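You operate a simulated robot arm through the tools that you are given. There is no shell and no other tool.

You are at the controls of a simulated robot arm. One attempt, no reset.

JOB
File the orange and the green cube by the codes that the lit magnifier shows.
Fine: park the magnifier and leave its lamp on.
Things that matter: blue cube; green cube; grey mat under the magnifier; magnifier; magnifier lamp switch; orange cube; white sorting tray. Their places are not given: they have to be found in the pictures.

Only the result counts: the job must be done as asked and must still hold three seconds after the hand-in. Knocking over, shifting, dropping, spilling or breaking anything else fails it.

ROBOT AND FRAMES
A 7-joint arm with a two-finger parallel gripper, fixed in place. Base frame: the origin is at the foot of the arm, x ahead of it, y to its left, z up; the work surface is at about z = 0.86. Lengths are in m, angles in rad, forces in N, time in s.
With the tool pointing down near the work surface it reaches from about 0.1 to 0.64 m from the base axis. Its first joint turns from -1.152 to 1.152 rad. Payload 1.57 kg.
The tool frame sits at the grasp point between the pads (the TCP): z along the fingers, y along the line on which they close. The tips reach 0.03 m beyond it. The gripper opens to 0.08 m. The fingers are 0.017 m wide and 0.012 m thick; the gripper's body (0.04 by 0.082 m) begins 0.08 m behind the TCP.
Orientation is that of the tool frame in the base frame, as a unit quaternion [x, y, z, w]. With the fingers straight down and closing along the base's y, the tool's x points along the base's -x, its y along +y and its z along -z.

CONTROLS
- The arm moves only by the tool arm_command. Its argument "targets" is text: rows parted by semicolons, each of 6 numbers parted by spaces: the shift along the base's x, y, z in units of 400 mm (1.0 is 400 mm), then the turn, a rotation vector about the base's x, y, z in units of 180 degrees (1.0 is 180 degrees). In form: dx dy dz rx ry rz; .... A call has 1 to 20 rows; each row is the pose to reach, as a shift and turn from the pose commanded when the call began. "gripper" is the opening, from 0 (shut) to 1 (fully open), set as the call begins (left out, the last holds). A call with a number of a shift or a turn outside -1 to 1 is refused whole. A row lasts 0.2 s, in which the tool goes at most 0.05 m and 0.15 rad; a call with a longer step from one row to the next is refused whole, and so is a gripper value outside its range. Where a pose cannot be reached the arm comes as near as it can. A force on the tool above 90 N (or 10 N above the force at the start of the call, whichever is more), or a blocked arm, ends the call early, and 0.2 s more pass. The fingers move at their own pace (about 0.072 m/s each) and stop on an object; they squeeze with about 28 N. The grip force told is the motor's: it shows also when the fingers shut on nothing. Time passes only in rows, and 0.2 s behind the last, so rows that repeat a pose let the fingers close. The reply holds the time, the measured pose of the TCP, the force on the tool along the base axes, the opening and the grip force, in the units named above and with some noise, with the torque about the TCP (base axes, N m) and any sound that the robot's microphone picked up.
- Cameras (640 x 400 px; columns grow to the right, rows downward): "scene" is fixed at [0.0451, 0.4215, 1.4293]; the picture's right is [-0.87, -0.49, 0.00], its down [-0.25, 0.44, -0.86] and it looks along [0.43, -0.75, -0.51] (base axes); focal length 334 px, centre (320, 200). "wrist" rides on the gripper at [0.072, -0.007, -0.122] in the tool frame; the picture's right is [0.09, 1.00, 0.00], its down [-0.84, 0.08, -0.54] and it looks along [-0.54, 0.05, 0.84] (tool axes); focal length 238 px, centre (320, 200).
- capture(camera): a new picture of that camera. The clock stands still meanwhile.
- probe_pixels(camera, pixels): for up to 12 pixels [column, row] of the newest picture of that camera ("zoom" is the newest enlarged one), the place [x, y, z] in the base frame of the surface seen there, good to about 0.002 m. The clock stands still meanwhile.
- inspect(camera, box): a new picture of the part [left, top, right, bottom] of that camera's present view, enlarged. The clock stands still meanwhile.
- sign_off(): hands the job in; it is judged then, once.

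Leave the gripper open and the arm clear of the work at the hand-in unless told otherwise.

The tools are called after "Request:" as name(argument=value, ...) on one line, values as JSON. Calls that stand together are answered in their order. arm_command: Moves the arm, as the interface text tells. Its arguments: {"type":"object","properties":{"targets":{"type":"string"},"gripper":{"type":"number"}},"required":["targets"]} The other tools are called the same way: capture (camera) takes a picture; probe_pixels (camera, pixels) gives the place of the surface under pixels of a picture; inspect (camera, box) takes an enlarged picture of a part of a camera's view; sign_off () hands the job in.

At the start:

```text
clock: 0.0
tcp_pos: [0.3285, -0.2075, 1.2202]
orientation: [-0.001, 1.0, 0.0, 0.0]
ft_force: [-0.1, 0.5, -0.1]
wrist_torque: [0.0, 0.01, 0.01]
finger_gap: 0.08
finger_force: 0.0
```

scene: 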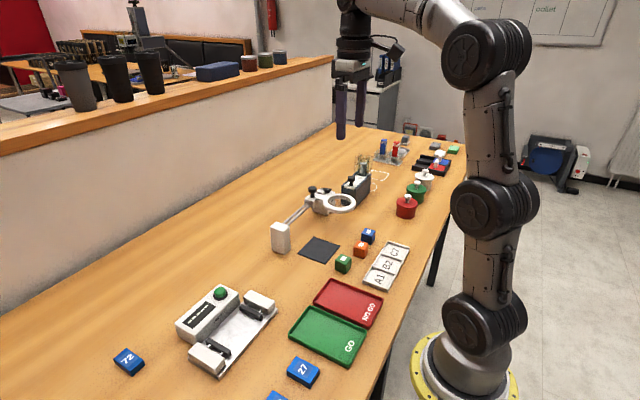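
wrist: 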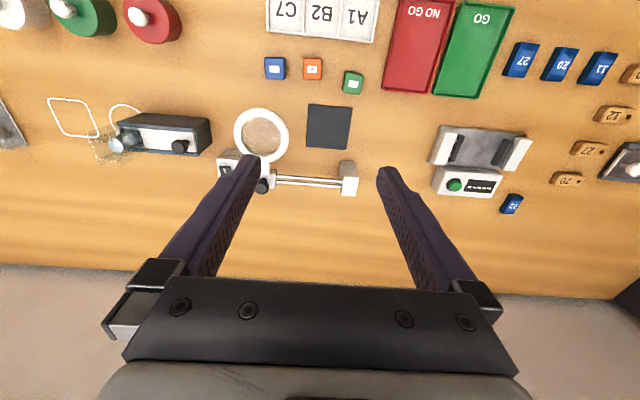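

I see the magnifier (a ring on a rail) near scene (330,205), the grey mat at (320,249), cubes at (343,264), (361,249), (368,236), and the sorting tray A1/B2/C7 at (387,265). I will look closer at these.

Request:
inspect(camera="scene", box=[250, 150, 430, 300])

Request:
inspect(camera="wrist", box=[200, 0, 400, 210])

```text
2.67 times, centred on (340, 225) of scene
```

zoom: 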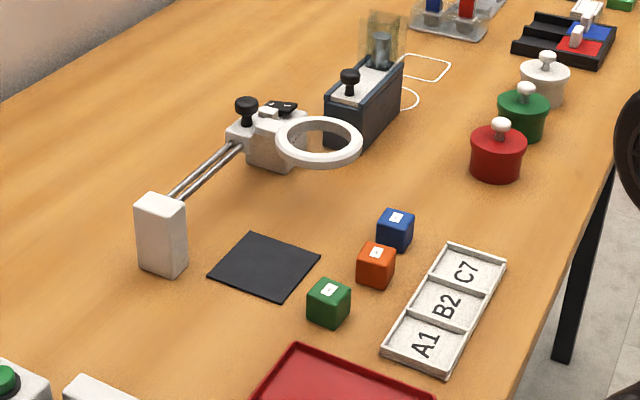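

```text
1.90 times, centred on (300, 105) of wrist
```

zoom: 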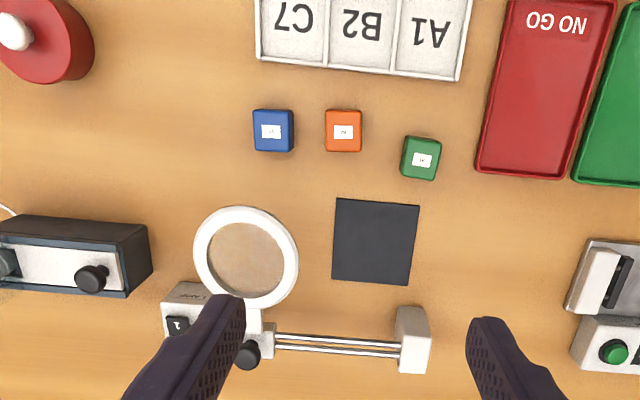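

The magnifier carriage rides on two rods from the "LAMP" housing to a white end block; its black knob is at zoom (247,105) in the scene view. I take a scene picture and probe the main parts.

Request:
inspect(camera="scene", box=[265, 170, 365, 255])

Request:
inspect(camera="wrist", box=[200, 90, 300, 200])

Request:
capture(camera="scene")

Request:
capture(camera="wrist")

```text
4.71 times, centred on (315, 212) of scene
```

zoom: 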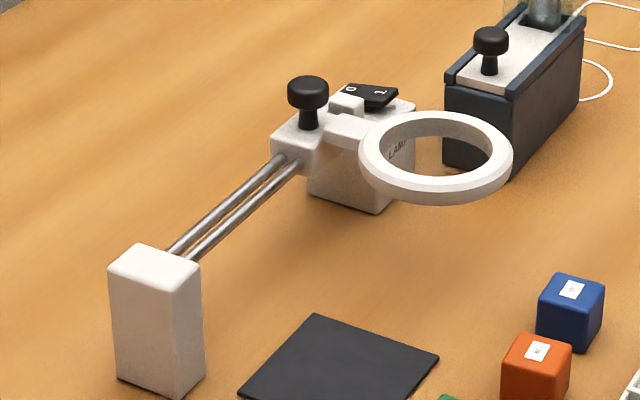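

```text
3.64 times, centred on (250, 145) of wrist
```

zoom: 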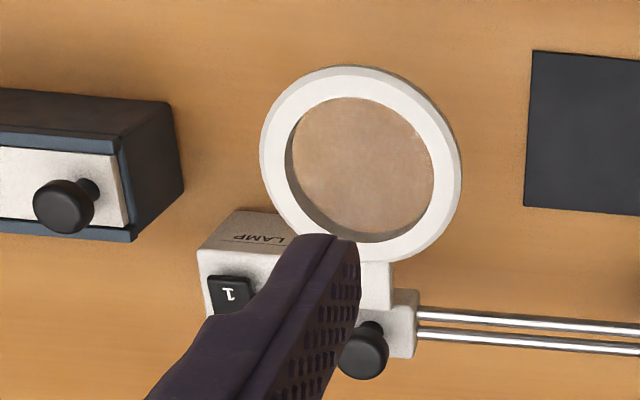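

```text
taken
```

scene: 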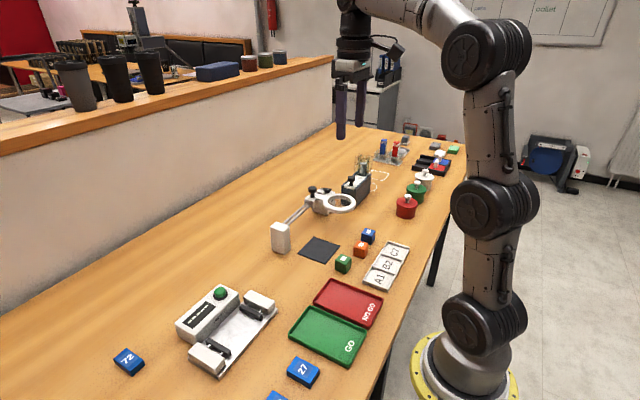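

```text
taken
```

wrist: 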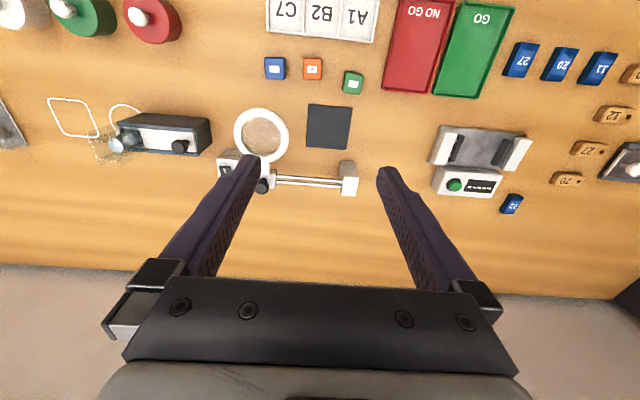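

I now zoom the scene view on the magnifier again and probe in that zoom: the knob, rocker ends, ring, rods and end block.

Request:
inspect(camera="scene", box=[295, 175, 365, 220])

```text
8.89 times, centred on (330, 198) of scene
```

zoom: 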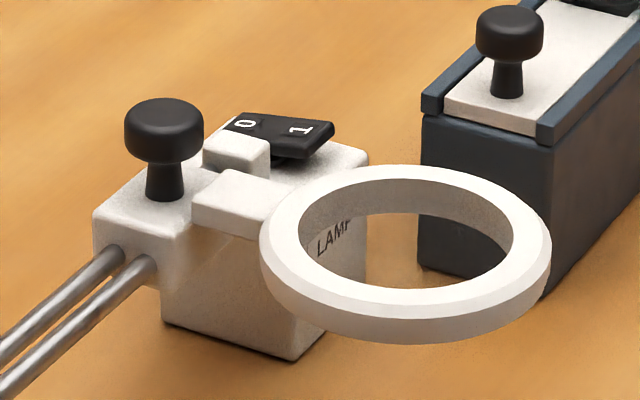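

The rocker's "1" end (zoom (305,130)) is raised, the "0" end (240,123) is down, so the lamp is off. I probe those points.

Request:
probe_pixels(camera="zoom", pixels=[[165, 115], [165, 190], [245, 123], [303, 129], [325, 124], [232, 140], [245, 185], [285, 240], [540, 240], [400, 172], [400, 310], [345, 155]])

Request:
probe_pixels(camera="scene", pixels=[[281, 228], [300, 248], [318, 237], [340, 244], [319, 262], [343, 259], [361, 245], [368, 232], [380, 280], [388, 265], [395, 252], [310, 210]])

Request:
probe_pixels(camera="wrist", pixels=[[275, 67], [312, 67], [353, 83], [288, 20], [321, 20], [352, 20], [307, 105], [350, 105], [329, 127], [261, 135], [310, 180], [348, 178]])

```text
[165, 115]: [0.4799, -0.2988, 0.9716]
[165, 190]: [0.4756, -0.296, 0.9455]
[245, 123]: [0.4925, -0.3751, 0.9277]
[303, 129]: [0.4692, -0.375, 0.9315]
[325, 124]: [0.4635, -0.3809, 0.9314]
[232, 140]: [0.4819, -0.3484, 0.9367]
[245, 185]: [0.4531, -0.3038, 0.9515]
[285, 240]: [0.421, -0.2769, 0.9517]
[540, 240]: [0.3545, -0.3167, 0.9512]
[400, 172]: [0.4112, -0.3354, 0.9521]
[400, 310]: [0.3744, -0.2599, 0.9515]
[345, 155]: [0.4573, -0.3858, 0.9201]
```

```text
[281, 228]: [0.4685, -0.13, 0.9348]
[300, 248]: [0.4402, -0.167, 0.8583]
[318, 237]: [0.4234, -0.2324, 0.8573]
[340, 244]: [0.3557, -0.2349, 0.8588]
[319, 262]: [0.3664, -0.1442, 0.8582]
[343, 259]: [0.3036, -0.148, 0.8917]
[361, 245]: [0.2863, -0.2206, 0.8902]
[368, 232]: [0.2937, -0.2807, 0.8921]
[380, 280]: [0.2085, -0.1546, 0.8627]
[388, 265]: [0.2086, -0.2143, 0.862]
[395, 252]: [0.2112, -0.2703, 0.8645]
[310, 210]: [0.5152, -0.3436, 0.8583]
```

```text
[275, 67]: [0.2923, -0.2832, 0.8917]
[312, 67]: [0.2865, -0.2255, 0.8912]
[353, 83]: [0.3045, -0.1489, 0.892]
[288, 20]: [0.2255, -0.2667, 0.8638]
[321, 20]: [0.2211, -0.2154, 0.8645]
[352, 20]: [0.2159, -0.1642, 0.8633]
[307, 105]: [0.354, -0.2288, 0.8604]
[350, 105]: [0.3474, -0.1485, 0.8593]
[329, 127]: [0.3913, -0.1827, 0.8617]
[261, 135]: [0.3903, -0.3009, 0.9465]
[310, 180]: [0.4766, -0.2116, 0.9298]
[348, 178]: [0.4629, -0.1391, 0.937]
```

Findings: knob about (0.478,-0.297,0.97), ring centre about (0.388,-0.298), rocker "1" end about (0.466,-0.378,0.931), mat centre about (0.392,-0.187). I next zoom on the cubes and tray for yaw and exact sizes.

Request:
inspect(camera="wrist", box=[255, 0, 385, 110])

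```text
3.64 times, centred on (320, 55) of wrist
```

zoom: 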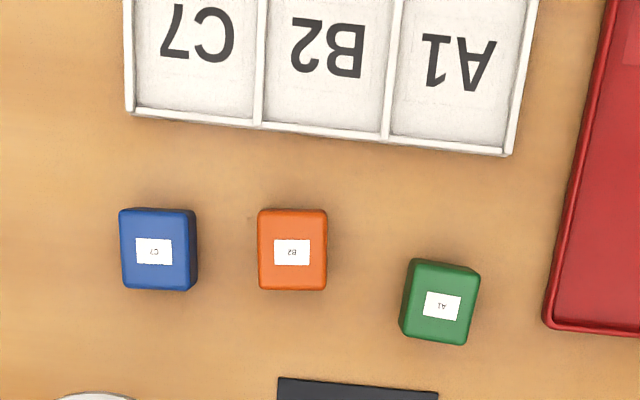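

Without the lens the tiny labels look like C7 (blue), B2 (orange), A1 (green), but the job asks for what the lit magnifier shows, so I will check that. I probe cube edges and tray corners.

Request:
probe_pixels(camera="zoom", pixels=[[128, 213], [188, 213], [128, 285], [263, 215], [320, 215], [263, 284], [320, 284], [418, 265], [474, 276], [406, 332], [462, 340], [508, 150]])

Request:
probe_pixels(camera="zoom", pixels=[[130, 112], [258, 124], [386, 136], [195, 60], [325, 70], [455, 80], [140, 5], [262, 5], [395, 5], [525, 5], [283, 383], [435, 395]])

Request:
inspect(camera="scene", box=[355, 235, 415, 295])

```text
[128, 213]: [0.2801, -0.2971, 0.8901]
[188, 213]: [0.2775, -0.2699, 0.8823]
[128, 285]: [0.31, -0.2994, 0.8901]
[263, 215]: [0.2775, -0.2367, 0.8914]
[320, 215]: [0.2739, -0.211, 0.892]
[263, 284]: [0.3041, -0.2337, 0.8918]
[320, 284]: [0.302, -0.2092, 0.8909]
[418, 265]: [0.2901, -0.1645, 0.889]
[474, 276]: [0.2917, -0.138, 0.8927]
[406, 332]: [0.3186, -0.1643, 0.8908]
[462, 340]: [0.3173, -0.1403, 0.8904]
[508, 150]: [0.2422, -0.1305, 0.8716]
```

```text
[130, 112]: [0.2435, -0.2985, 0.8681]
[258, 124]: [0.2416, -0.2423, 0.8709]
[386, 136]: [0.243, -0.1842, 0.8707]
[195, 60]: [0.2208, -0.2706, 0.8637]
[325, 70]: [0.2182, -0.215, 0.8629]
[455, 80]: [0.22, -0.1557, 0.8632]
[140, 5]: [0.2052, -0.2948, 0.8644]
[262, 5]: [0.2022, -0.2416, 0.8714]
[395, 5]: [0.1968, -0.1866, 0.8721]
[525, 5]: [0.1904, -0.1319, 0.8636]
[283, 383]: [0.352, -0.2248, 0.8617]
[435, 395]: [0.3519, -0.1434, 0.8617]
```

```text
6.67 times, centred on (385, 265) of scene
```

zoom: 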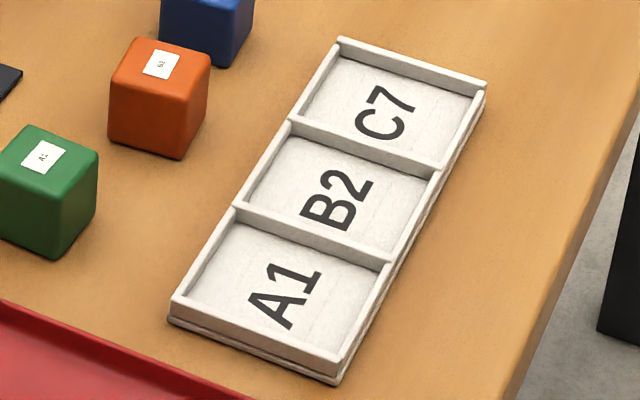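

I probe the tray's inner corners in this zoom for its near edge, and the neighbouring box with the second knob.

Request:
probe_pixels(camera="zoom", pixels=[[340, 40], [484, 85], [440, 168], [390, 262], [335, 372], [175, 305], [235, 207], [290, 123], [385, 110], [335, 195], [280, 295], [335, 358]])

Request:
probe_pixels(camera="scene", pixels=[[350, 178], [343, 188], [354, 193], [370, 180], [362, 165], [405, 200], [406, 194]])

```text
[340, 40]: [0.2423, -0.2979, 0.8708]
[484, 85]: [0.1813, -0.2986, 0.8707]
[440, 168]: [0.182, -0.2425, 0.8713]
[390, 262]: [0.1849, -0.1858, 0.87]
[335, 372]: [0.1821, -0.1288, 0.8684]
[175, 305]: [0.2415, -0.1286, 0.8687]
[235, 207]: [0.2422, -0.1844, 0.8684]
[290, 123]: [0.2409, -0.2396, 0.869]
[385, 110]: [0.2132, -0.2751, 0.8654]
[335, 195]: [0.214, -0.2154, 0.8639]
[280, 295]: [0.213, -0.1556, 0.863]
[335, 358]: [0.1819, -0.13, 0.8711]
```

```text
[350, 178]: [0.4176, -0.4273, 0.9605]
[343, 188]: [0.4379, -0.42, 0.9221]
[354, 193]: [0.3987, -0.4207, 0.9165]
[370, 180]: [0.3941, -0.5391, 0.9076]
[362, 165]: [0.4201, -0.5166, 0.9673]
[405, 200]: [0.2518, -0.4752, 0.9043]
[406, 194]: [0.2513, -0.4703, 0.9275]
```

The tray compartments have centres at x≈0.212 and y≈-0.156 (A1), -0.2135 (B2), -0.271 (C7), with wall tops at z≈0.871. First I shut the fingers and move above the rocker's "1" end, to (0.464,-0.377,1.0).

Request:
arm_command(targets="0.0423 -0.0530 -0.0688 0 0 0; 0.0847 -0.1059 -0.1376 0 0 0; 0.1270 -0.1589 -0.2064 0 0 0; 0.1694 -0.2119 -0.2753 0 0 0; 0.2117 -0.2648 -0.3441 0 0 0; 0.2541 -0.3178 -0.4129 0 0 0; 0.2964 -0.3708 -0.4817 0 0 0; 0.3388 -0.4238 -0.5505 0 0 0; 0.3388 -0.4238 -0.5505 0 0 0", gripper=0)

```text
clock: 2.0
tcp_pos: [0.4655, -0.378, 0.9989]
orientation: [0.001, 1.0, 0.0, 0.0]
ft_force: [-0.1, -0.5, -0.3]
wrist_torque: [0.0, 0.01, -0.02]
finger_gap: 0.0
finger_force: 21.5
```

The TCP is at (0.4655,-0.378,0.999), fingers shut. I look from both cameras to check the fingertips' place over the rocker.

Request:
inspect(camera="scene", box=[295, 155, 375, 220])

Request:
capture(camera="wrist")

```text
6.15 times, centred on (335, 188) of scene
```

zoom: 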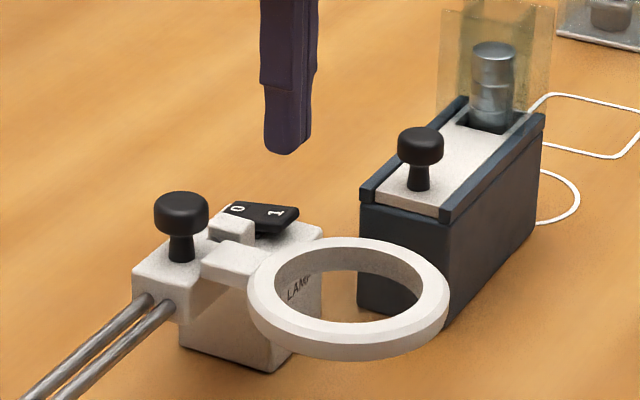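

```text
taken
```

wrist: 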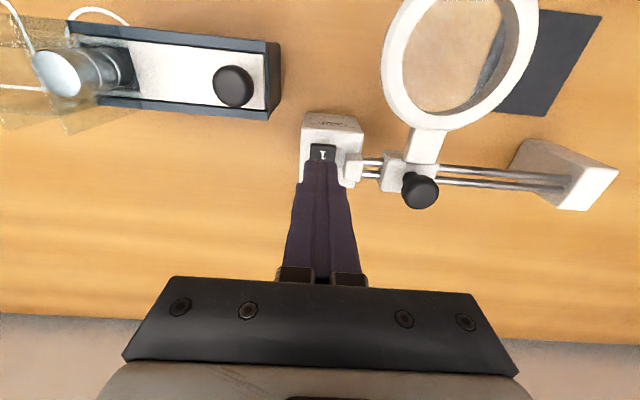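

The rocker's "1" end shows at wrist (322,152), just ahead of the fingertips. I zoom in there and probe its edges.

Request:
inspect(camera="wrist", box=[285, 105, 385, 205])

Request:
probe_pixels(camera="zoom", pixels=[[195, 160], [280, 160], [230, 165], [230, 185], [215, 195], [262, 195], [180, 120], [330, 200]])

```text
4.00 times, centred on (335, 155) of wrist
```

zoom: 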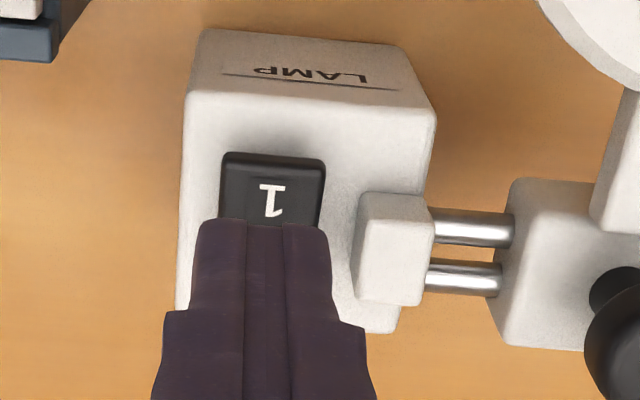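

```text
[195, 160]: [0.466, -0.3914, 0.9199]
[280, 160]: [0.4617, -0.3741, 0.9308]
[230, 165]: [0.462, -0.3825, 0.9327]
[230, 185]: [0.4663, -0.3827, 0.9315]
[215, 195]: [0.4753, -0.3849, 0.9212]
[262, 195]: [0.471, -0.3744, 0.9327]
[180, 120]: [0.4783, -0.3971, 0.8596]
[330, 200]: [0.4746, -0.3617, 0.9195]
```

The rocker spans about x 0.460 to 0.497, y -0.386 to -0.366; the "1" end is raised (z≈0.932) and lies right under the tips. I press down gently in small steps to TCP z≈0.957.

Request:
arm_command(targets="-0.002 0 -0.05 0 0 0; -0.002 0 -0.0875 0 0 0; -0.002 0 -0.0925 0 0 0; -0.002 0 -0.0975 0 0 0; -0.002 0 -0.1025 0 0 0; -0.002 0 -0.1075 0 0 0; -0.002 0 -0.1075 0 0 0", gripper=0)

```text
clock: 3.6
tcp_pos: [0.4633, -0.3773, 0.9603]
orientation: [0.0, 1.0, -0.002, 0.002]
ft_force: [-0.4, 2.2, 15.4]
wrist_torque: [0.1, -0.11, -0.22]
finger_gap: 0.0
finger_force: 21.7
heard: click
```

I heard a click and felt 15 N. I rise again and look at the rocker and lens.

Request:
arm_command(targets="-0.002 0 -0.06 0 0 0; -0.002 0 0.03 0 0 0; -0.002 0 0.1 0 0 0; -0.002 0 0.1 0 0 0")

Request:
inspect(camera="scene", box=[295, 155, 375, 220])

Request:
capture(camera="wrist")

```text
clock: 4.6
tcp_pos: [0.4599, -0.3766, 0.9961]
orientation: [0.001, 1.0, 0.002, 0.0]
ft_force: [-0.5, -0.1, 0.9]
wrist_torque: [0.0, 0.0, -0.01]
finger_gap: 0.0002
finger_force: 20.9
```

```text
6.15 times, centred on (335, 188) of scene
```

zoom: 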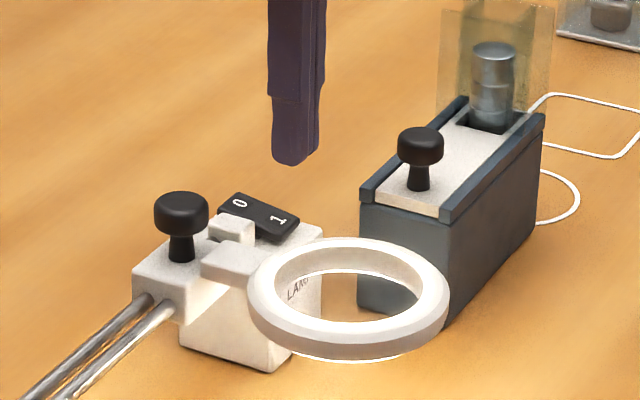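

```text
taken
```

wrist: 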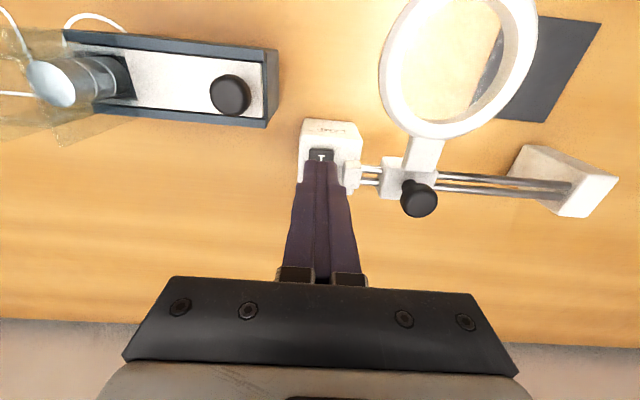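

The lamp is on: the area under the lens glows and the "1" end is down. Next I move above the green cube at (0.304,-0.150), with the fingers opened partly (0.052 m), staying high over the ring.

Request:
arm_command(targets="0 0 0.12 0 0 0; -0.0566 0.0811 0.12 0 0 0; -0.1131 0.1621 0.12 0 0 0; -0.1697 0.2432 0.12 0 0 0; -0.2263 0.3243 0.12 0 0 0; -0.2829 0.4054 0.12 0 0 0; -0.3394 0.4864 0.12 0 0 0; -0.396 0.5675 0.12 0 0 0; -0.396 0.5675 0.0075 0 0 0; -0.396 0.5675 0.0075 0 0 0", gripper=0.65)

Request:
capture(camera="wrist")

Request:
inspect(camera="scene", box=[290, 190, 410, 290])

```text
clock: 6.8
tcp_pos: [0.305, -0.1482, 0.9991]
orientation: [0.0, 1.0, 0.0, 0.0]
ft_force: [0.0, -0.6, 0.6]
wrist_torque: [0.01, -0.02, -0.02]
finger_gap: 0.0519
finger_force: 0.0
```

```text
taken
```

wrist: 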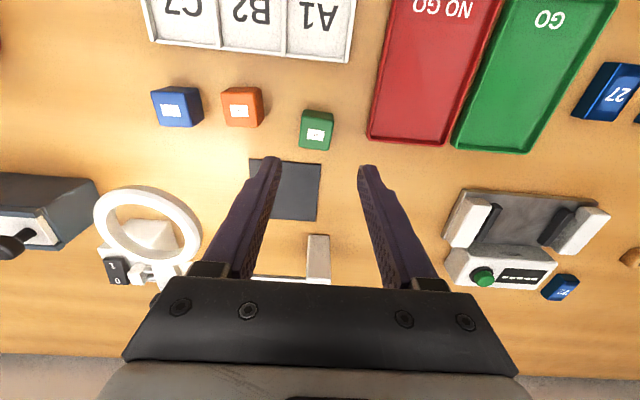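

```text
4.00 times, centred on (350, 240) of scene
```

zoom: 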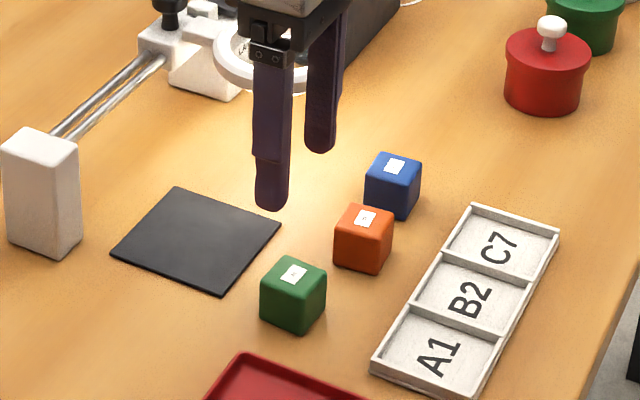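

The green cube is at wrist (317,130). I probe its top face and the orange one for a precise centre before descending.

Request:
inspect(camera="wrist", box=[140, 70, 350, 220])

Request:
probe_pixels(camera="wrist", pixels=[[303, 112], [332, 114], [329, 147], [300, 144], [317, 134], [225, 90], [258, 90], [231, 124], [260, 123], [241, 109], [285, 165], [305, 215]])

```text
2.67 times, centred on (245, 145) of wrist
```

zoom: 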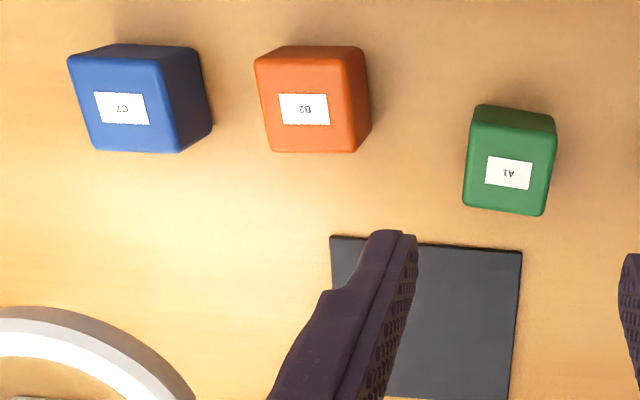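

```text
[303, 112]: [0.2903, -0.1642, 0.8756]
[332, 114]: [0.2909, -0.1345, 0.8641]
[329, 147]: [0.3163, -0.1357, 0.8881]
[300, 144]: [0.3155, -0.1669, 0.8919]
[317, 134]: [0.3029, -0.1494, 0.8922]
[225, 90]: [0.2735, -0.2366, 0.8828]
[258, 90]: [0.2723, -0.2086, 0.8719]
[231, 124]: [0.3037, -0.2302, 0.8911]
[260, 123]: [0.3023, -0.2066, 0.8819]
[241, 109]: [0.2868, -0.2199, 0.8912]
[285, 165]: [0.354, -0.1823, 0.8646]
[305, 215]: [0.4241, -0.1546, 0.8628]
```

Green's centre is about (0.303,-0.150), matching my position. I descend to TCP z 0.902 (tips about 1 cm above the table).

Request:
arm_command(targets="-0.002 0 -0.1 0 0 0; -0.002 0 -0.19 0 0 0; -0.002 0 -0.245 0 0 0; -0.002 0 -0.245 0 0 0", gripper=0.65)

Request:
inspect(camera="scene", box=[290, 190, 410, 290])

```text
clock: 7.8
tcp_pos: [0.3014, -0.149, 0.901]
orientation: [0.0, 1.0, 0.0, 0.0]
ft_force: [0.0, 0.3, -0.2]
wrist_torque: [0.03, -0.01, 0.04]
finger_gap: 0.0521
finger_force: 0.1
```

```text
4.00 times, centred on (350, 240) of scene
```

zoom: 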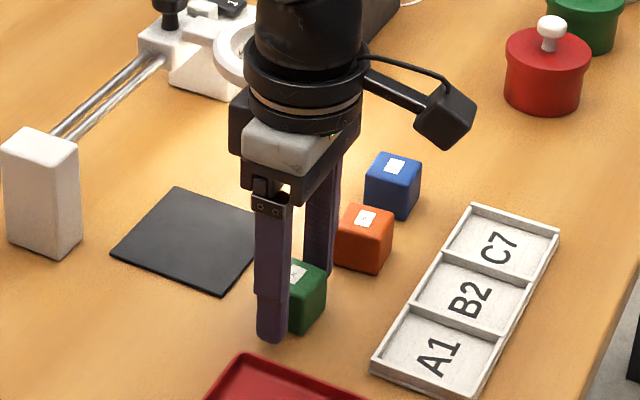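

The fingers stand on both sides of the green cube, clear of the others. I close and hold for a moment.

Request:
arm_command(targets="0 0 0 0 0 0; 0 0 0 0 0 0; 0 0 0 0 0 0", gripper=0)

```text
clock: 8.6
tcp_pos: [0.3017, -0.149, 0.9013]
orientation: [0.0, 1.0, 0.0, 0.0]
ft_force: [0.1, -0.1, -0.4]
wrist_torque: [0.0, -0.06, 0.02]
finger_gap: 0.0307
finger_force: 27.4
```

The grip holds (gap 0.0307, 27 N). I lift 6 cm, carry the cube to the mat centre (0.390,-0.186) and lower it slowly to just above the mat.

Request:
arm_command(targets="0 0 0.075 0 0 0; 0 0 0.15 0 0 0; 0.07 -0.03 0.15 0 0 0; 0.145 -0.06 0.15 0 0 0; 0.217 -0.09 0.15 0 0 0; 0.217 -0.09 0.15 0 0 0; 0.217 -0.09 0.08 0 0 0; 0.217 -0.09 0.03 0 0 0; 0.217 -0.09 0.012 0 0 0; 0.217 -0.09 0.0075 0 0 0; 0.217 -0.09 0.0075 0 0 0")

Request:
inspect(camera="scene", box=[260, 180, 380, 280])

```text
clock: 11.0
tcp_pos: [0.3878, -0.1865, 0.9035]
orientation: [0.0, 1.0, 0.0, 0.0]
ft_force: [0.3, 0.2, -0.1]
wrist_torque: [-0.01, 0.02, -0.01]
finger_gap: 0.0304
finger_force: 27.8
```

```text
4.00 times, centred on (320, 230) of scene
```

zoom: 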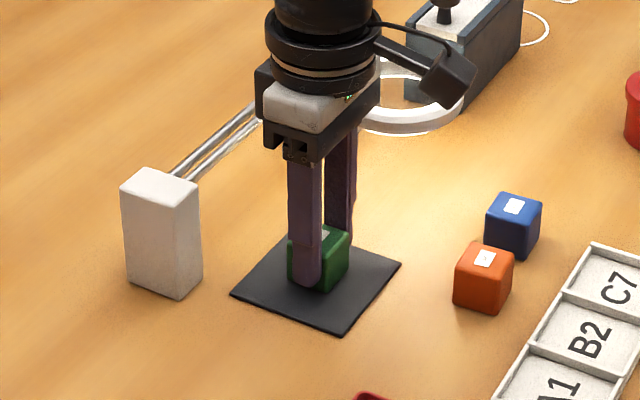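

The cube is just above the mat, no contact force yet. I lower in 1 mm steps, up to 2.4 mm.

Request:
arm_command(targets="0 0 -0.0025 0 0 0; 0 0 -0.004 0 0 0; 0 0 -0.006 0 0 0; 0 0 -0.006 0 0 0")

```text
clock: 12.0
tcp_pos: [0.3894, -0.186, 0.903]
orientation: [0.0, 1.0, -0.001, 0.001]
ft_force: [-4.1, -0.1, 14.7]
wrist_torque: [0.01, 0.17, 0.0]
finger_gap: 0.0305
finger_force: 27.8
```

Contact at 14.7 N: the cube sits on the mat. I ease up 1 mm and open the fingers to 0.055 m.

Request:
arm_command(targets="0 0 0.0025 0 0 0; 0 0 0.0025 0 0 0")

Request:
arm_command(targets="0 0 0 0 0 0; 0 0 0 0 0 0; 0 0 0.05 0 0 0; 0 0 0.15 0 0 0; 0 0 0.25 0 0 0; 0 0 0.25 0 0 0", gripper=0.65)

Request:
inspect(camera="scene", box=[260, 180, 380, 280])

Request:
capture(camera="wrist")

```text
clock: 12.6
tcp_pos: [0.388, -0.1863, 0.9038]
orientation: [0.0, 1.0, 0.0, 0.001]
ft_force: [-2.0, -0.2, 11.3]
wrist_torque: [0.0, 0.08, 0.0]
finger_gap: 0.0305
finger_force: 28.3
```

```text
clock: 14.0
tcp_pos: [0.3889, -0.1877, 1.0027]
orientation: [0.001, 1.0, 0.0, 0.0]
ft_force: [-0.1, 0.7, 0.9]
wrist_torque: [-0.01, 0.0, -0.01]
finger_gap: 0.0523
finger_force: 0.1
```

```text
4.00 times, centred on (320, 230) of scene
```

zoom: 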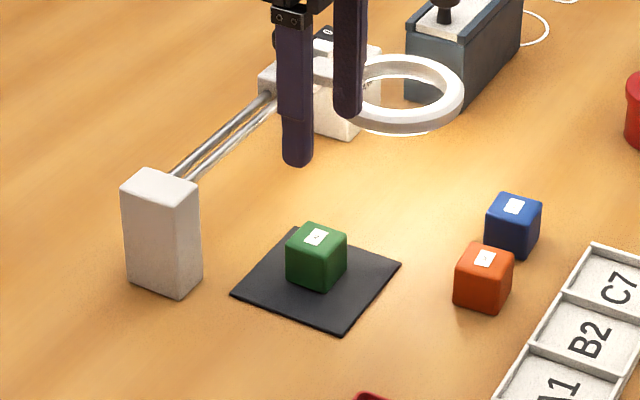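

```text
taken
```

wrist: 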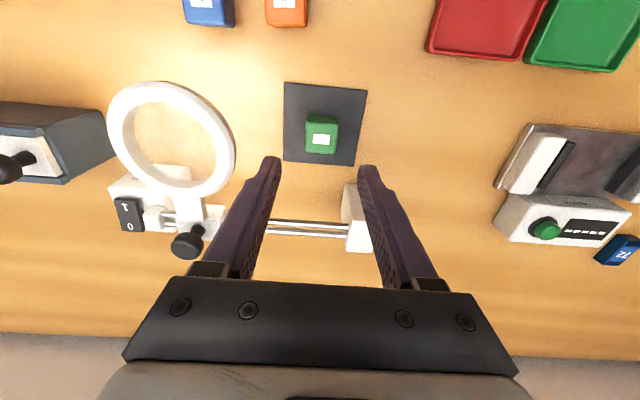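

The green cube stands at the mat centre. Now I probe the magnifier's knob at wrist (187,245) and nearby parts for an accurate grasp.

Request:
inspect(camera="wrist", box=[100, 150, 260, 270])

Request:
probe_pixels(camera="zoom", pixels=[[345, 380], [300, 380], [390, 380], [345, 350], [345, 320], [390, 300], [270, 280], [400, 230], [480, 250], [215, 270], [180, 245]])

Request:
inspect(camera="scene", box=[295, 175, 365, 220])

```text
3.33 times, centred on (180, 210) of wrist
```

zoom: 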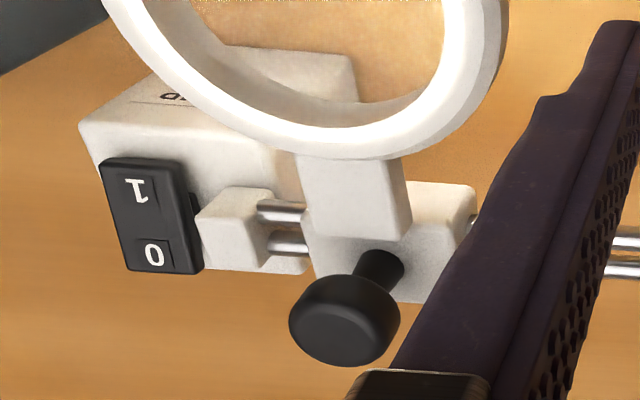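

```text
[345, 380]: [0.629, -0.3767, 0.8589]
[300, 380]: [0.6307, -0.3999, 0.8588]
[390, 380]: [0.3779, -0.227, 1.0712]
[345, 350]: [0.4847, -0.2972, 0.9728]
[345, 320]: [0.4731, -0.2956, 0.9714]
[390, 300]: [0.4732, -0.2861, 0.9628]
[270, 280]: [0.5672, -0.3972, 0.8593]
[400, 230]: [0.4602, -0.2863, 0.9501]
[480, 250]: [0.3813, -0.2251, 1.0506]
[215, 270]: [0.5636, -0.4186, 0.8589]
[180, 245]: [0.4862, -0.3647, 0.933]
```

```text
8.89 times, centred on (330, 198) of scene
```

zoom: 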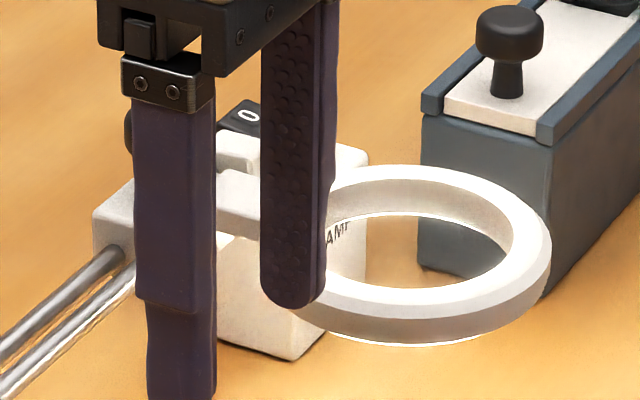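

The knob head is centred near (0.478,-0.2965), z 0.958–0.973. I move over it and straddle it along y with TCP z 0.985, so the tips stay above the carriage.

Request:
arm_command(targets="0 0 0.115 0 0 0; 0.055 -0.069 0.115 0 0 0; 0.11 -0.138 0.115 0 0 0; 0.165 -0.207 0.115 0 0 0; 0.22 -0.276 0.115 0 0 0; 0.22 -0.276 0.115 0 0 0; 0.22 -0.276 0.03 0 0 0; 0.22 -0.276 -0.02 0 0 0; 0.22 -0.276 -0.0465 0 0 0; 0.22 -0.276 -0.0465 0 0 0", gripper=0.6)

Request:
inspect(camera="scene", box=[275, 155, 375, 225])

Request:
inspect(camera="wrist", box=[220, 80, 420, 260])

```text
clock: 16.2
tcp_pos: [0.4768, -0.2975, 0.9846]
orientation: [-0.001, 1.0, 0.0, 0.0]
ft_force: [-0.1, -0.6, 0.4]
wrist_torque: [-0.04, 0.03, 0.03]
finger_gap: 0.0477
finger_force: 0.0
```

```text
5.71 times, centred on (325, 190) of scene
```

zoom: 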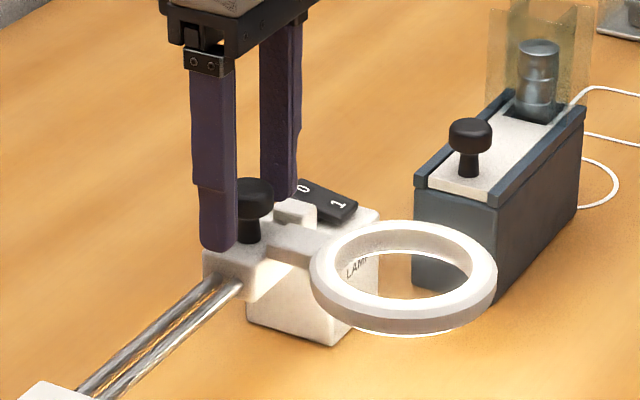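

```text
2.22 times, centred on (320, 170) of wrist
```

zoom: 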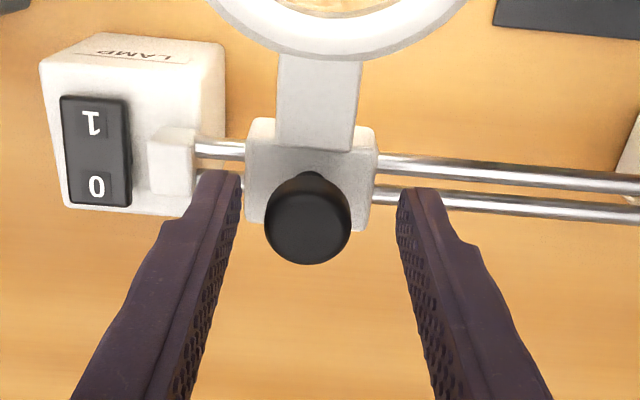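

The knob stands between the open fingers. I close on it.

Request:
arm_command(targets="0 0 0 0 0 0; 0 0 0 0 0 0; 0 0 0 0 0 0", gripper=0)

```text
clock: 17.0
tcp_pos: [0.4779, -0.2967, 0.9846]
orientation: [0.0, 1.0, 0.0, 0.0]
ft_force: [-0.3, -1.1, -1.4]
wrist_torque: [-0.08, -0.14, 0.01]
finger_gap: 0.0247
finger_force: 36.4
```

The knob is held (gap 0.0247). I slide the carriage along +y, first 3 cm as a test.

Request:
arm_command(targets="0 0.0125 0 0 0 0; 0 0.025 0 0 0 0; 0 0.05 0 0 0 0; 0 0.075 0 0 0 0; 0 0.075 0 0 0 0", gripper=0)

Request:
inspect(camera="scene", box=[260, 155, 380, 280])

```text
clock: 18.2
tcp_pos: [0.4771, -0.2663, 0.9847]
orientation: [0.0, 1.0, 0.001, 0.0]
ft_force: [-2.8, -0.3, 2.7]
wrist_torque: [-0.08, 0.27, 0.03]
finger_gap: 0.0252
finger_force: 36.4
```

```text
3.20 times, centred on (320, 218) of scene
```

zoom: 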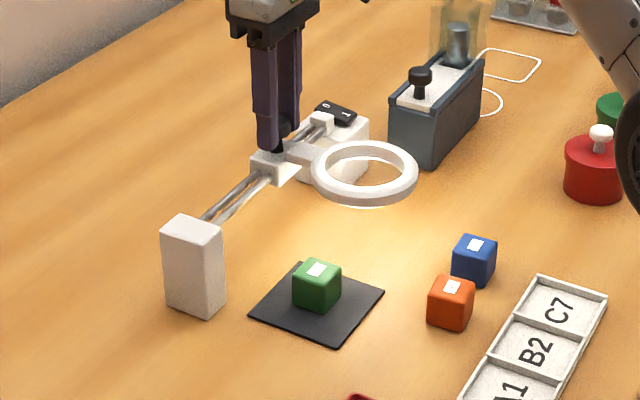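

The ring followed smoothly with little force. I slide the remaining 8 cm so the lens centre comes over the cube.

Request:
arm_command(targets="0 0.025 0 0 0 0; 0 0.05 0 0 0 0; 0 0.075 0 0 0 0; 0 0.1 0 0 0 0; 0 0.125 0 0 0 0; 0 0.15 0 0 0 0; 0 0.175 0 0 0 0; 0 0.19 0 0 0 0; 0 0.2 0 0 0 0; 0 0.2 0 0 0 0", gripper=0)

Request:
inspect(camera="scene", box=[260, 155, 380, 280])

Request:
capture(camera="wrist")

```text
clock: 20.4
tcp_pos: [0.4757, -0.1869, 0.9838]
orientation: [0.0, 1.0, 0.0, 0.0]
ft_force: [-5.9, 1.6, 1.9]
wrist_torque: [0.01, 0.07, 0.01]
finger_gap: 0.0248
finger_force: 36.5
```

```text
3.20 times, centred on (320, 218) of scene
```

zoom: 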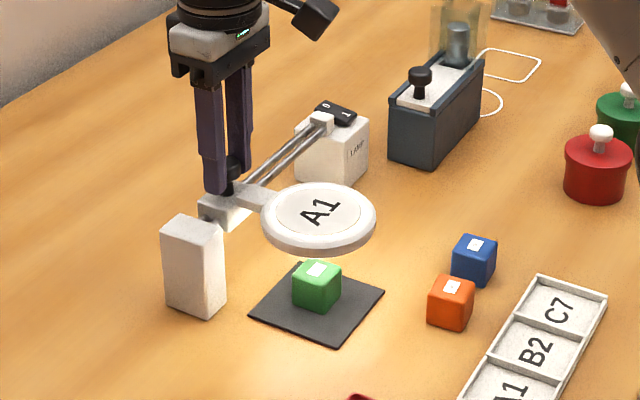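

```text
taken
```

wrist: 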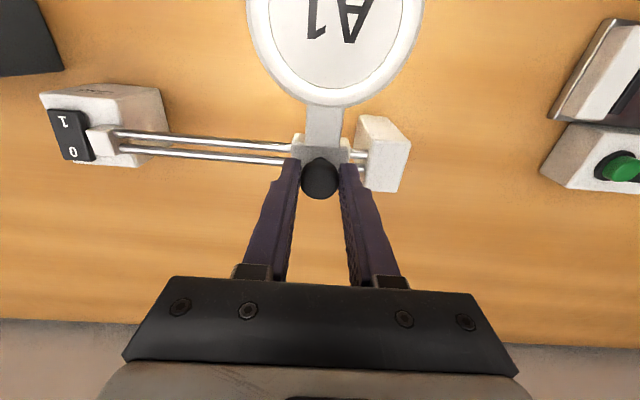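

The lit lens shows "A1" over the green cube in both views. I zoom in once to be sure.

Request:
inspect(camera="scene", box=[295, 205, 365, 265])

Request:
inspect(camera="wrist", box=[235, 0, 435, 120])

```text
6.67 times, centred on (330, 235) of scene
```

zoom: 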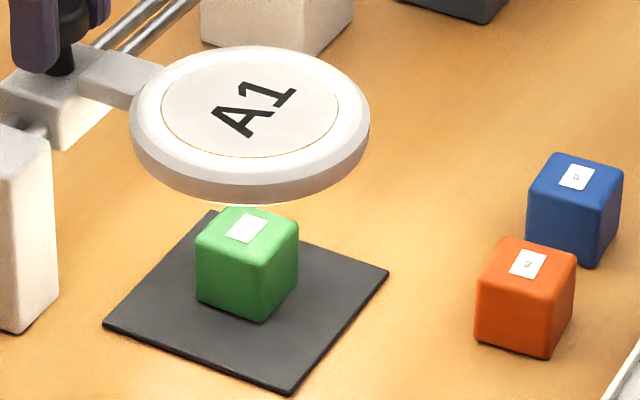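

```text
3.20 times, centred on (335, 60) of wrist
```

zoom: 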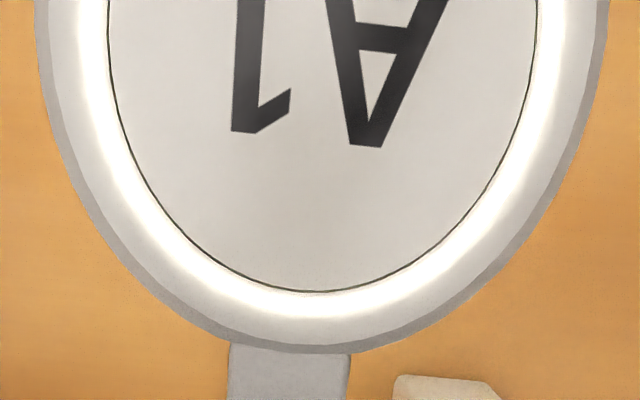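

Green's code is A1. I slide the carriage back to its parked end at y≈-0.2965.

Request:
arm_command(targets="0 -0.0125 0 0 0 0; 0 -0.0375 0 0 0 0; 0 -0.0625 0 0 0 0; 0 -0.0875 0 0 0 0; 0 -0.1125 0 0 0 0; 0 -0.1375 0 0 0 0; 0 -0.1625 0 0 0 0; 0 -0.1875 0 0 0 0; 0 -0.2125 0 0 0 0; 0 -0.2375 0 0 0 0; 0 -0.2575 0 0 0 0; 0 -0.27 0 0 0 0; 0 -0.275 0 0 0 0; 0 -0.275 0 0 0 0", gripper=0)

Request:
inspect(camera="scene", box=[260, 155, 380, 280])

```text
clock: 23.4
tcp_pos: [0.4777, -0.2968, 0.9845]
orientation: [0.0, 1.0, 0.0, -0.001]
ft_force: [-6.4, -1.1, -0.9]
wrist_torque: [-0.04, 0.27, 0.02]
finger_gap: 0.0251
finger_force: 36.0
```

```text
3.20 times, centred on (320, 218) of scene
```

zoom: 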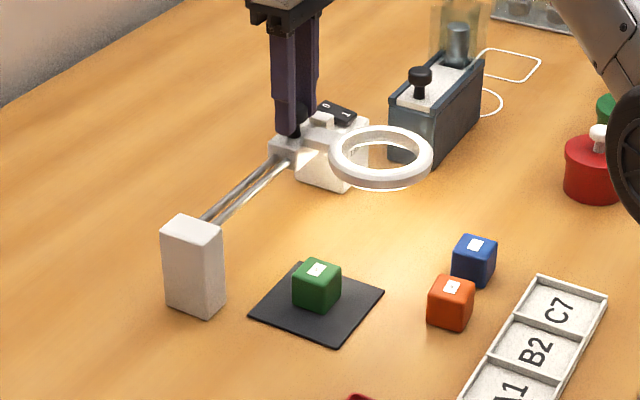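

The ring is back at its start place. I release the knob, rise, and move back over the green cube at (0.390,-0.186), stopping high to check.

Request:
arm_command(targets="0 0 0 0 0 0; 0 0 0 0 0 0; 0 0 0.08 0 0 0; 0 0 0.15 0 0 0; -0.055 0.069 0.15 0 0 0; -0.11 0.138 0.15 0 0 0; -0.165 0.207 0.15 0 0 0; -0.22 0.276 0.15 0 0 0; -0.22 0.276 0.05 0 0 0; -0.22 0.276 0.0 0 0 0; -0.22 0.276 0.0 0 0 0", gripper=0.62)

Request:
capture(camera="wrist")

Request:
inspect(camera="scene", box=[260, 155, 380, 280])

```text
clock: 25.8
tcp_pos: [0.3886, -0.1873, 0.9843]
orientation: [0.0, 1.0, 0.0, 0.0]
ft_force: [-0.3, 0.6, 0.0]
wrist_torque: [0.01, 0.0, -0.01]
finger_gap: 0.0497
finger_force: 0.0
```

```text
taken
```

wrist: 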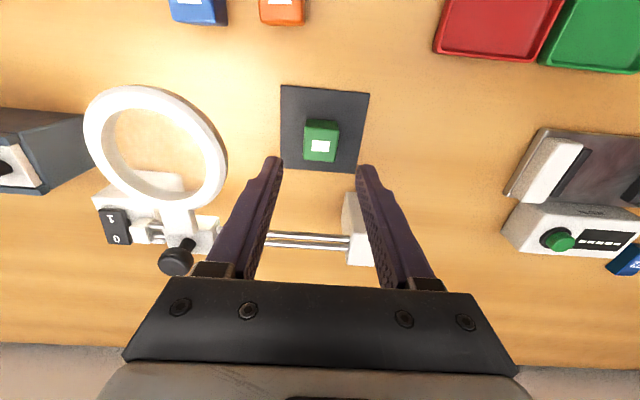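

```text
3.20 times, centred on (320, 218) of scene
```

zoom: 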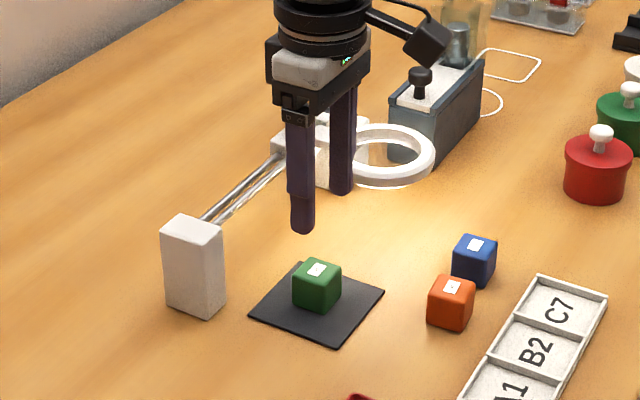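

The green cube is still centred between the fingers. I descend 8 cm and then close.

Request:
arm_command(targets="0 0 -0.08 0 0 0; 0 0 -0.16 0 0 0; 0 0 -0.2 0 0 0; 0 0 -0.2 0 0 0", gripper=0.62)

Request:
arm_command(targets="0 0 0 0 0 0; 0 0 0 0 0 0; 0 0 0 0 0 0", gripper=0)

```text
clock: 26.8
tcp_pos: [0.3905, -0.1872, 0.9035]
orientation: [0.0, 1.0, 0.0, 0.0]
ft_force: [0.2, 0.1, -0.5]
wrist_torque: [-0.01, -0.02, 0.0]
finger_gap: 0.0497
finger_force: 0.1
```

```text
clock: 27.6
tcp_pos: [0.3897, -0.1864, 0.9046]
orientation: [0.0, 1.0, 0.0, 0.0]
ft_force: [0.2, 0.8, 0.3]
wrist_torque: [0.02, -0.02, 0.02]
finger_gap: 0.0305
finger_force: 28.0
```

The cube is gripped again. I lift 7 cm, carry it over the A1 compartment (0.212,-0.156) and lower it to about 1.5 cm above the floor for a check.

Request:
arm_command(targets="0 0 0.0875 0 0 0; 0 0 0.175 0 0 0; -0.089 0.015 0.175 0 0 0; -0.178 0.03 0.175 0 0 0; -0.267 0.045 0.175 0 0 0; -0.356 0.06 0.175 0 0 0; -0.445 0.075 0.175 0 0 0; -0.445 0.075 0.175 0 0 0; -0.445 0.075 0.1 0 0 0; -0.445 0.075 0.05 0 0 0; -0.445 0.075 0.05 0 0 0", gripper=0)

Request:
inspect(camera="scene", box=[330, 210, 430, 300])

Request:
capture(camera="wrist")

```text
clock: 30.0
tcp_pos: [0.2105, -0.1553, 0.9244]
orientation: [0.0, 1.0, 0.0, 0.0]
ft_force: [0.0, 0.0, -0.7]
wrist_torque: [0.0, -0.03, 0.01]
finger_gap: 0.0304
finger_force: 28.3
```

```text
4.44 times, centred on (380, 255) of scene
```

zoom: 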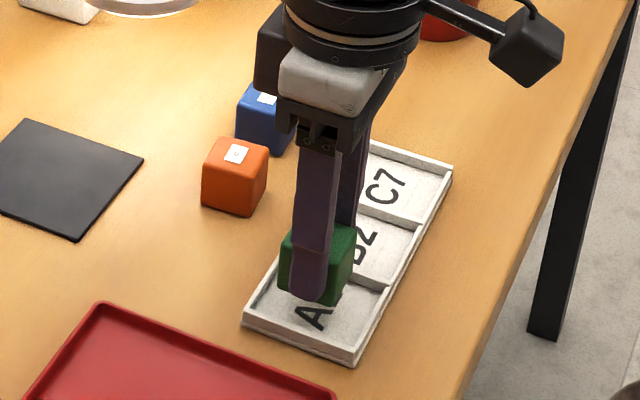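

```text
taken
```

wrist: 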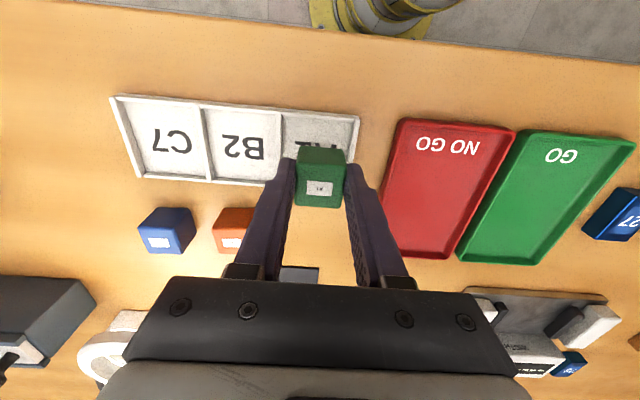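

The cube hangs over A1. I lower it slowly, in small steps at the end, until contact.

Request:
arm_command(targets="0 0 -0.015 0 0 0; 0 0 -0.03 0 0 0; 0 0 -0.035 0 0 0; 0 0 -0.04 0 0 0; 0 0 -0.0425 0 0 0; 0 0 -0.0425 0 0 0", gripper=0)

```text
clock: 31.4
tcp_pos: [0.2103, -0.1557, 0.9076]
orientation: [0.0, 1.0, -0.001, 0.0]
ft_force: [0.1, -0.5, -0.7]
wrist_torque: [-0.01, -0.03, -0.03]
finger_gap: 0.0309
finger_force: 27.6
```

No contact yet at z 0.908. I lower 1 mm at a time, by 3 mm more at most.

Request:
arm_command(targets="0 0 -0.0025 0 0 0; 0 0 -0.004 0 0 0; 0 0 -0.004 0 0 0", gripper=0)

```text
clock: 32.2
tcp_pos: [0.2122, -0.1559, 0.9061]
orientation: [0.0, 1.0, 0.0, 0.0]
ft_force: [-0.4, -0.6, 0.0]
wrist_torque: [-0.02, -0.02, 0.04]
finger_gap: 0.0306
finger_force: 27.7
```

Still free. Another 1.6 mm down; the tips are still about 4 mm above the tray walls.

Request:
arm_command(targets="0 0 -0.002 0 0 0; 0 0 -0.004 0 0 0; 0 0 -0.004 0 0 0", gripper=0)

Request:
inspect(camera="scene", box=[355, 235, 415, 295])

```text
clock: 33.0
tcp_pos: [0.2126, -0.1544, 0.9043]
orientation: [0.0, 1.0, 0.0, 0.0]
ft_force: [0.1, -0.1, -0.3]
wrist_torque: [0.01, 0.02, -0.01]
finger_gap: 0.0307
finger_force: 28.6
```

```text
6.67 times, centred on (385, 265) of scene
```

zoom: 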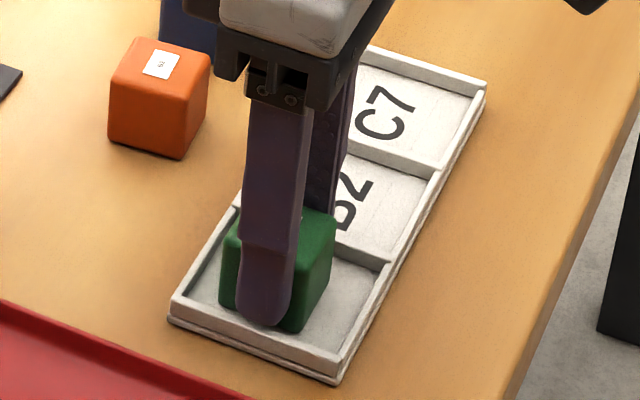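

Still no contact. I go down in 0.8 mm steps, up to 2 mm more.

Request:
arm_command(targets="0 0 -0.002 0 0 0; 0 0 -0.0035 0 0 0; 0 0 -0.0035 0 0 0", gripper=0)

```text
clock: 33.8
tcp_pos: [0.2124, -0.1566, 0.9046]
orientation: [-0.001, 1.0, -0.001, 0.001]
ft_force: [-3.5, 3.5, 17.7]
wrist_torque: [0.15, 0.11, 0.01]
finger_gap: 0.0307
finger_force: 27.9
```

Contact at 17.7 N: the cube rests on the A1 floor. I ease up 0.8 mm, open only to 0.044 m and rise straight up.

Request:
arm_command(targets="0 0 0.002 0 0 0; 0 0 0.002 0 0 0", gripper=0)

Request:
arm_command(targets="0 0 0 0 0 0; 0 0 0 0 0 0; 0 0 0.05 0 0 0; 0 0 0.15 0 0 0; 0 0 0.25 0 0 0; 0 0 0.25 0 0 0", gripper=0.55)

Request:
inspect(camera="scene", box=[330, 210, 430, 300])

Request:
capture(camera="wrist")

```text
clock: 34.4
tcp_pos: [0.2117, -0.1554, 0.9047]
orientation: [0.0, 1.0, -0.001, 0.001]
ft_force: [2.0, 1.8, 7.3]
wrist_torque: [0.08, -0.12, 0.0]
finger_gap: 0.0305
finger_force: 27.9
```

```text
clock: 35.8
tcp_pos: [0.2129, -0.1564, 1.0042]
orientation: [0.0, 1.0, 0.0, -0.001]
ft_force: [-0.3, -0.4, 0.2]
wrist_torque: [0.0, 0.02, -0.02]
finger_gap: 0.0442
finger_force: 0.2
```

```text
4.44 times, centred on (380, 255) of scene
```

zoom: 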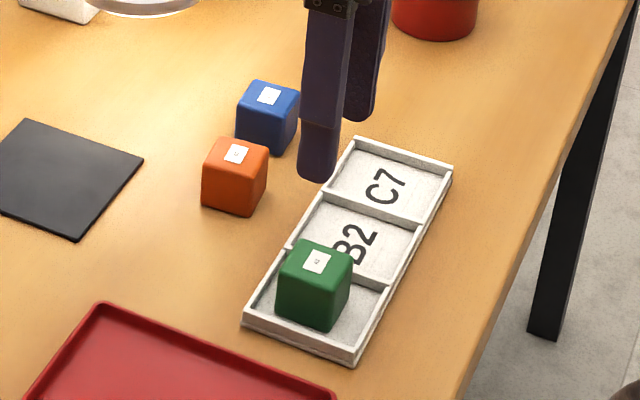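

```text
taken
```

wrist: 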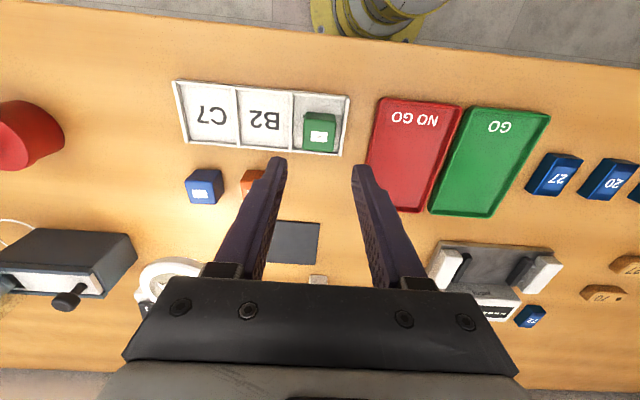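

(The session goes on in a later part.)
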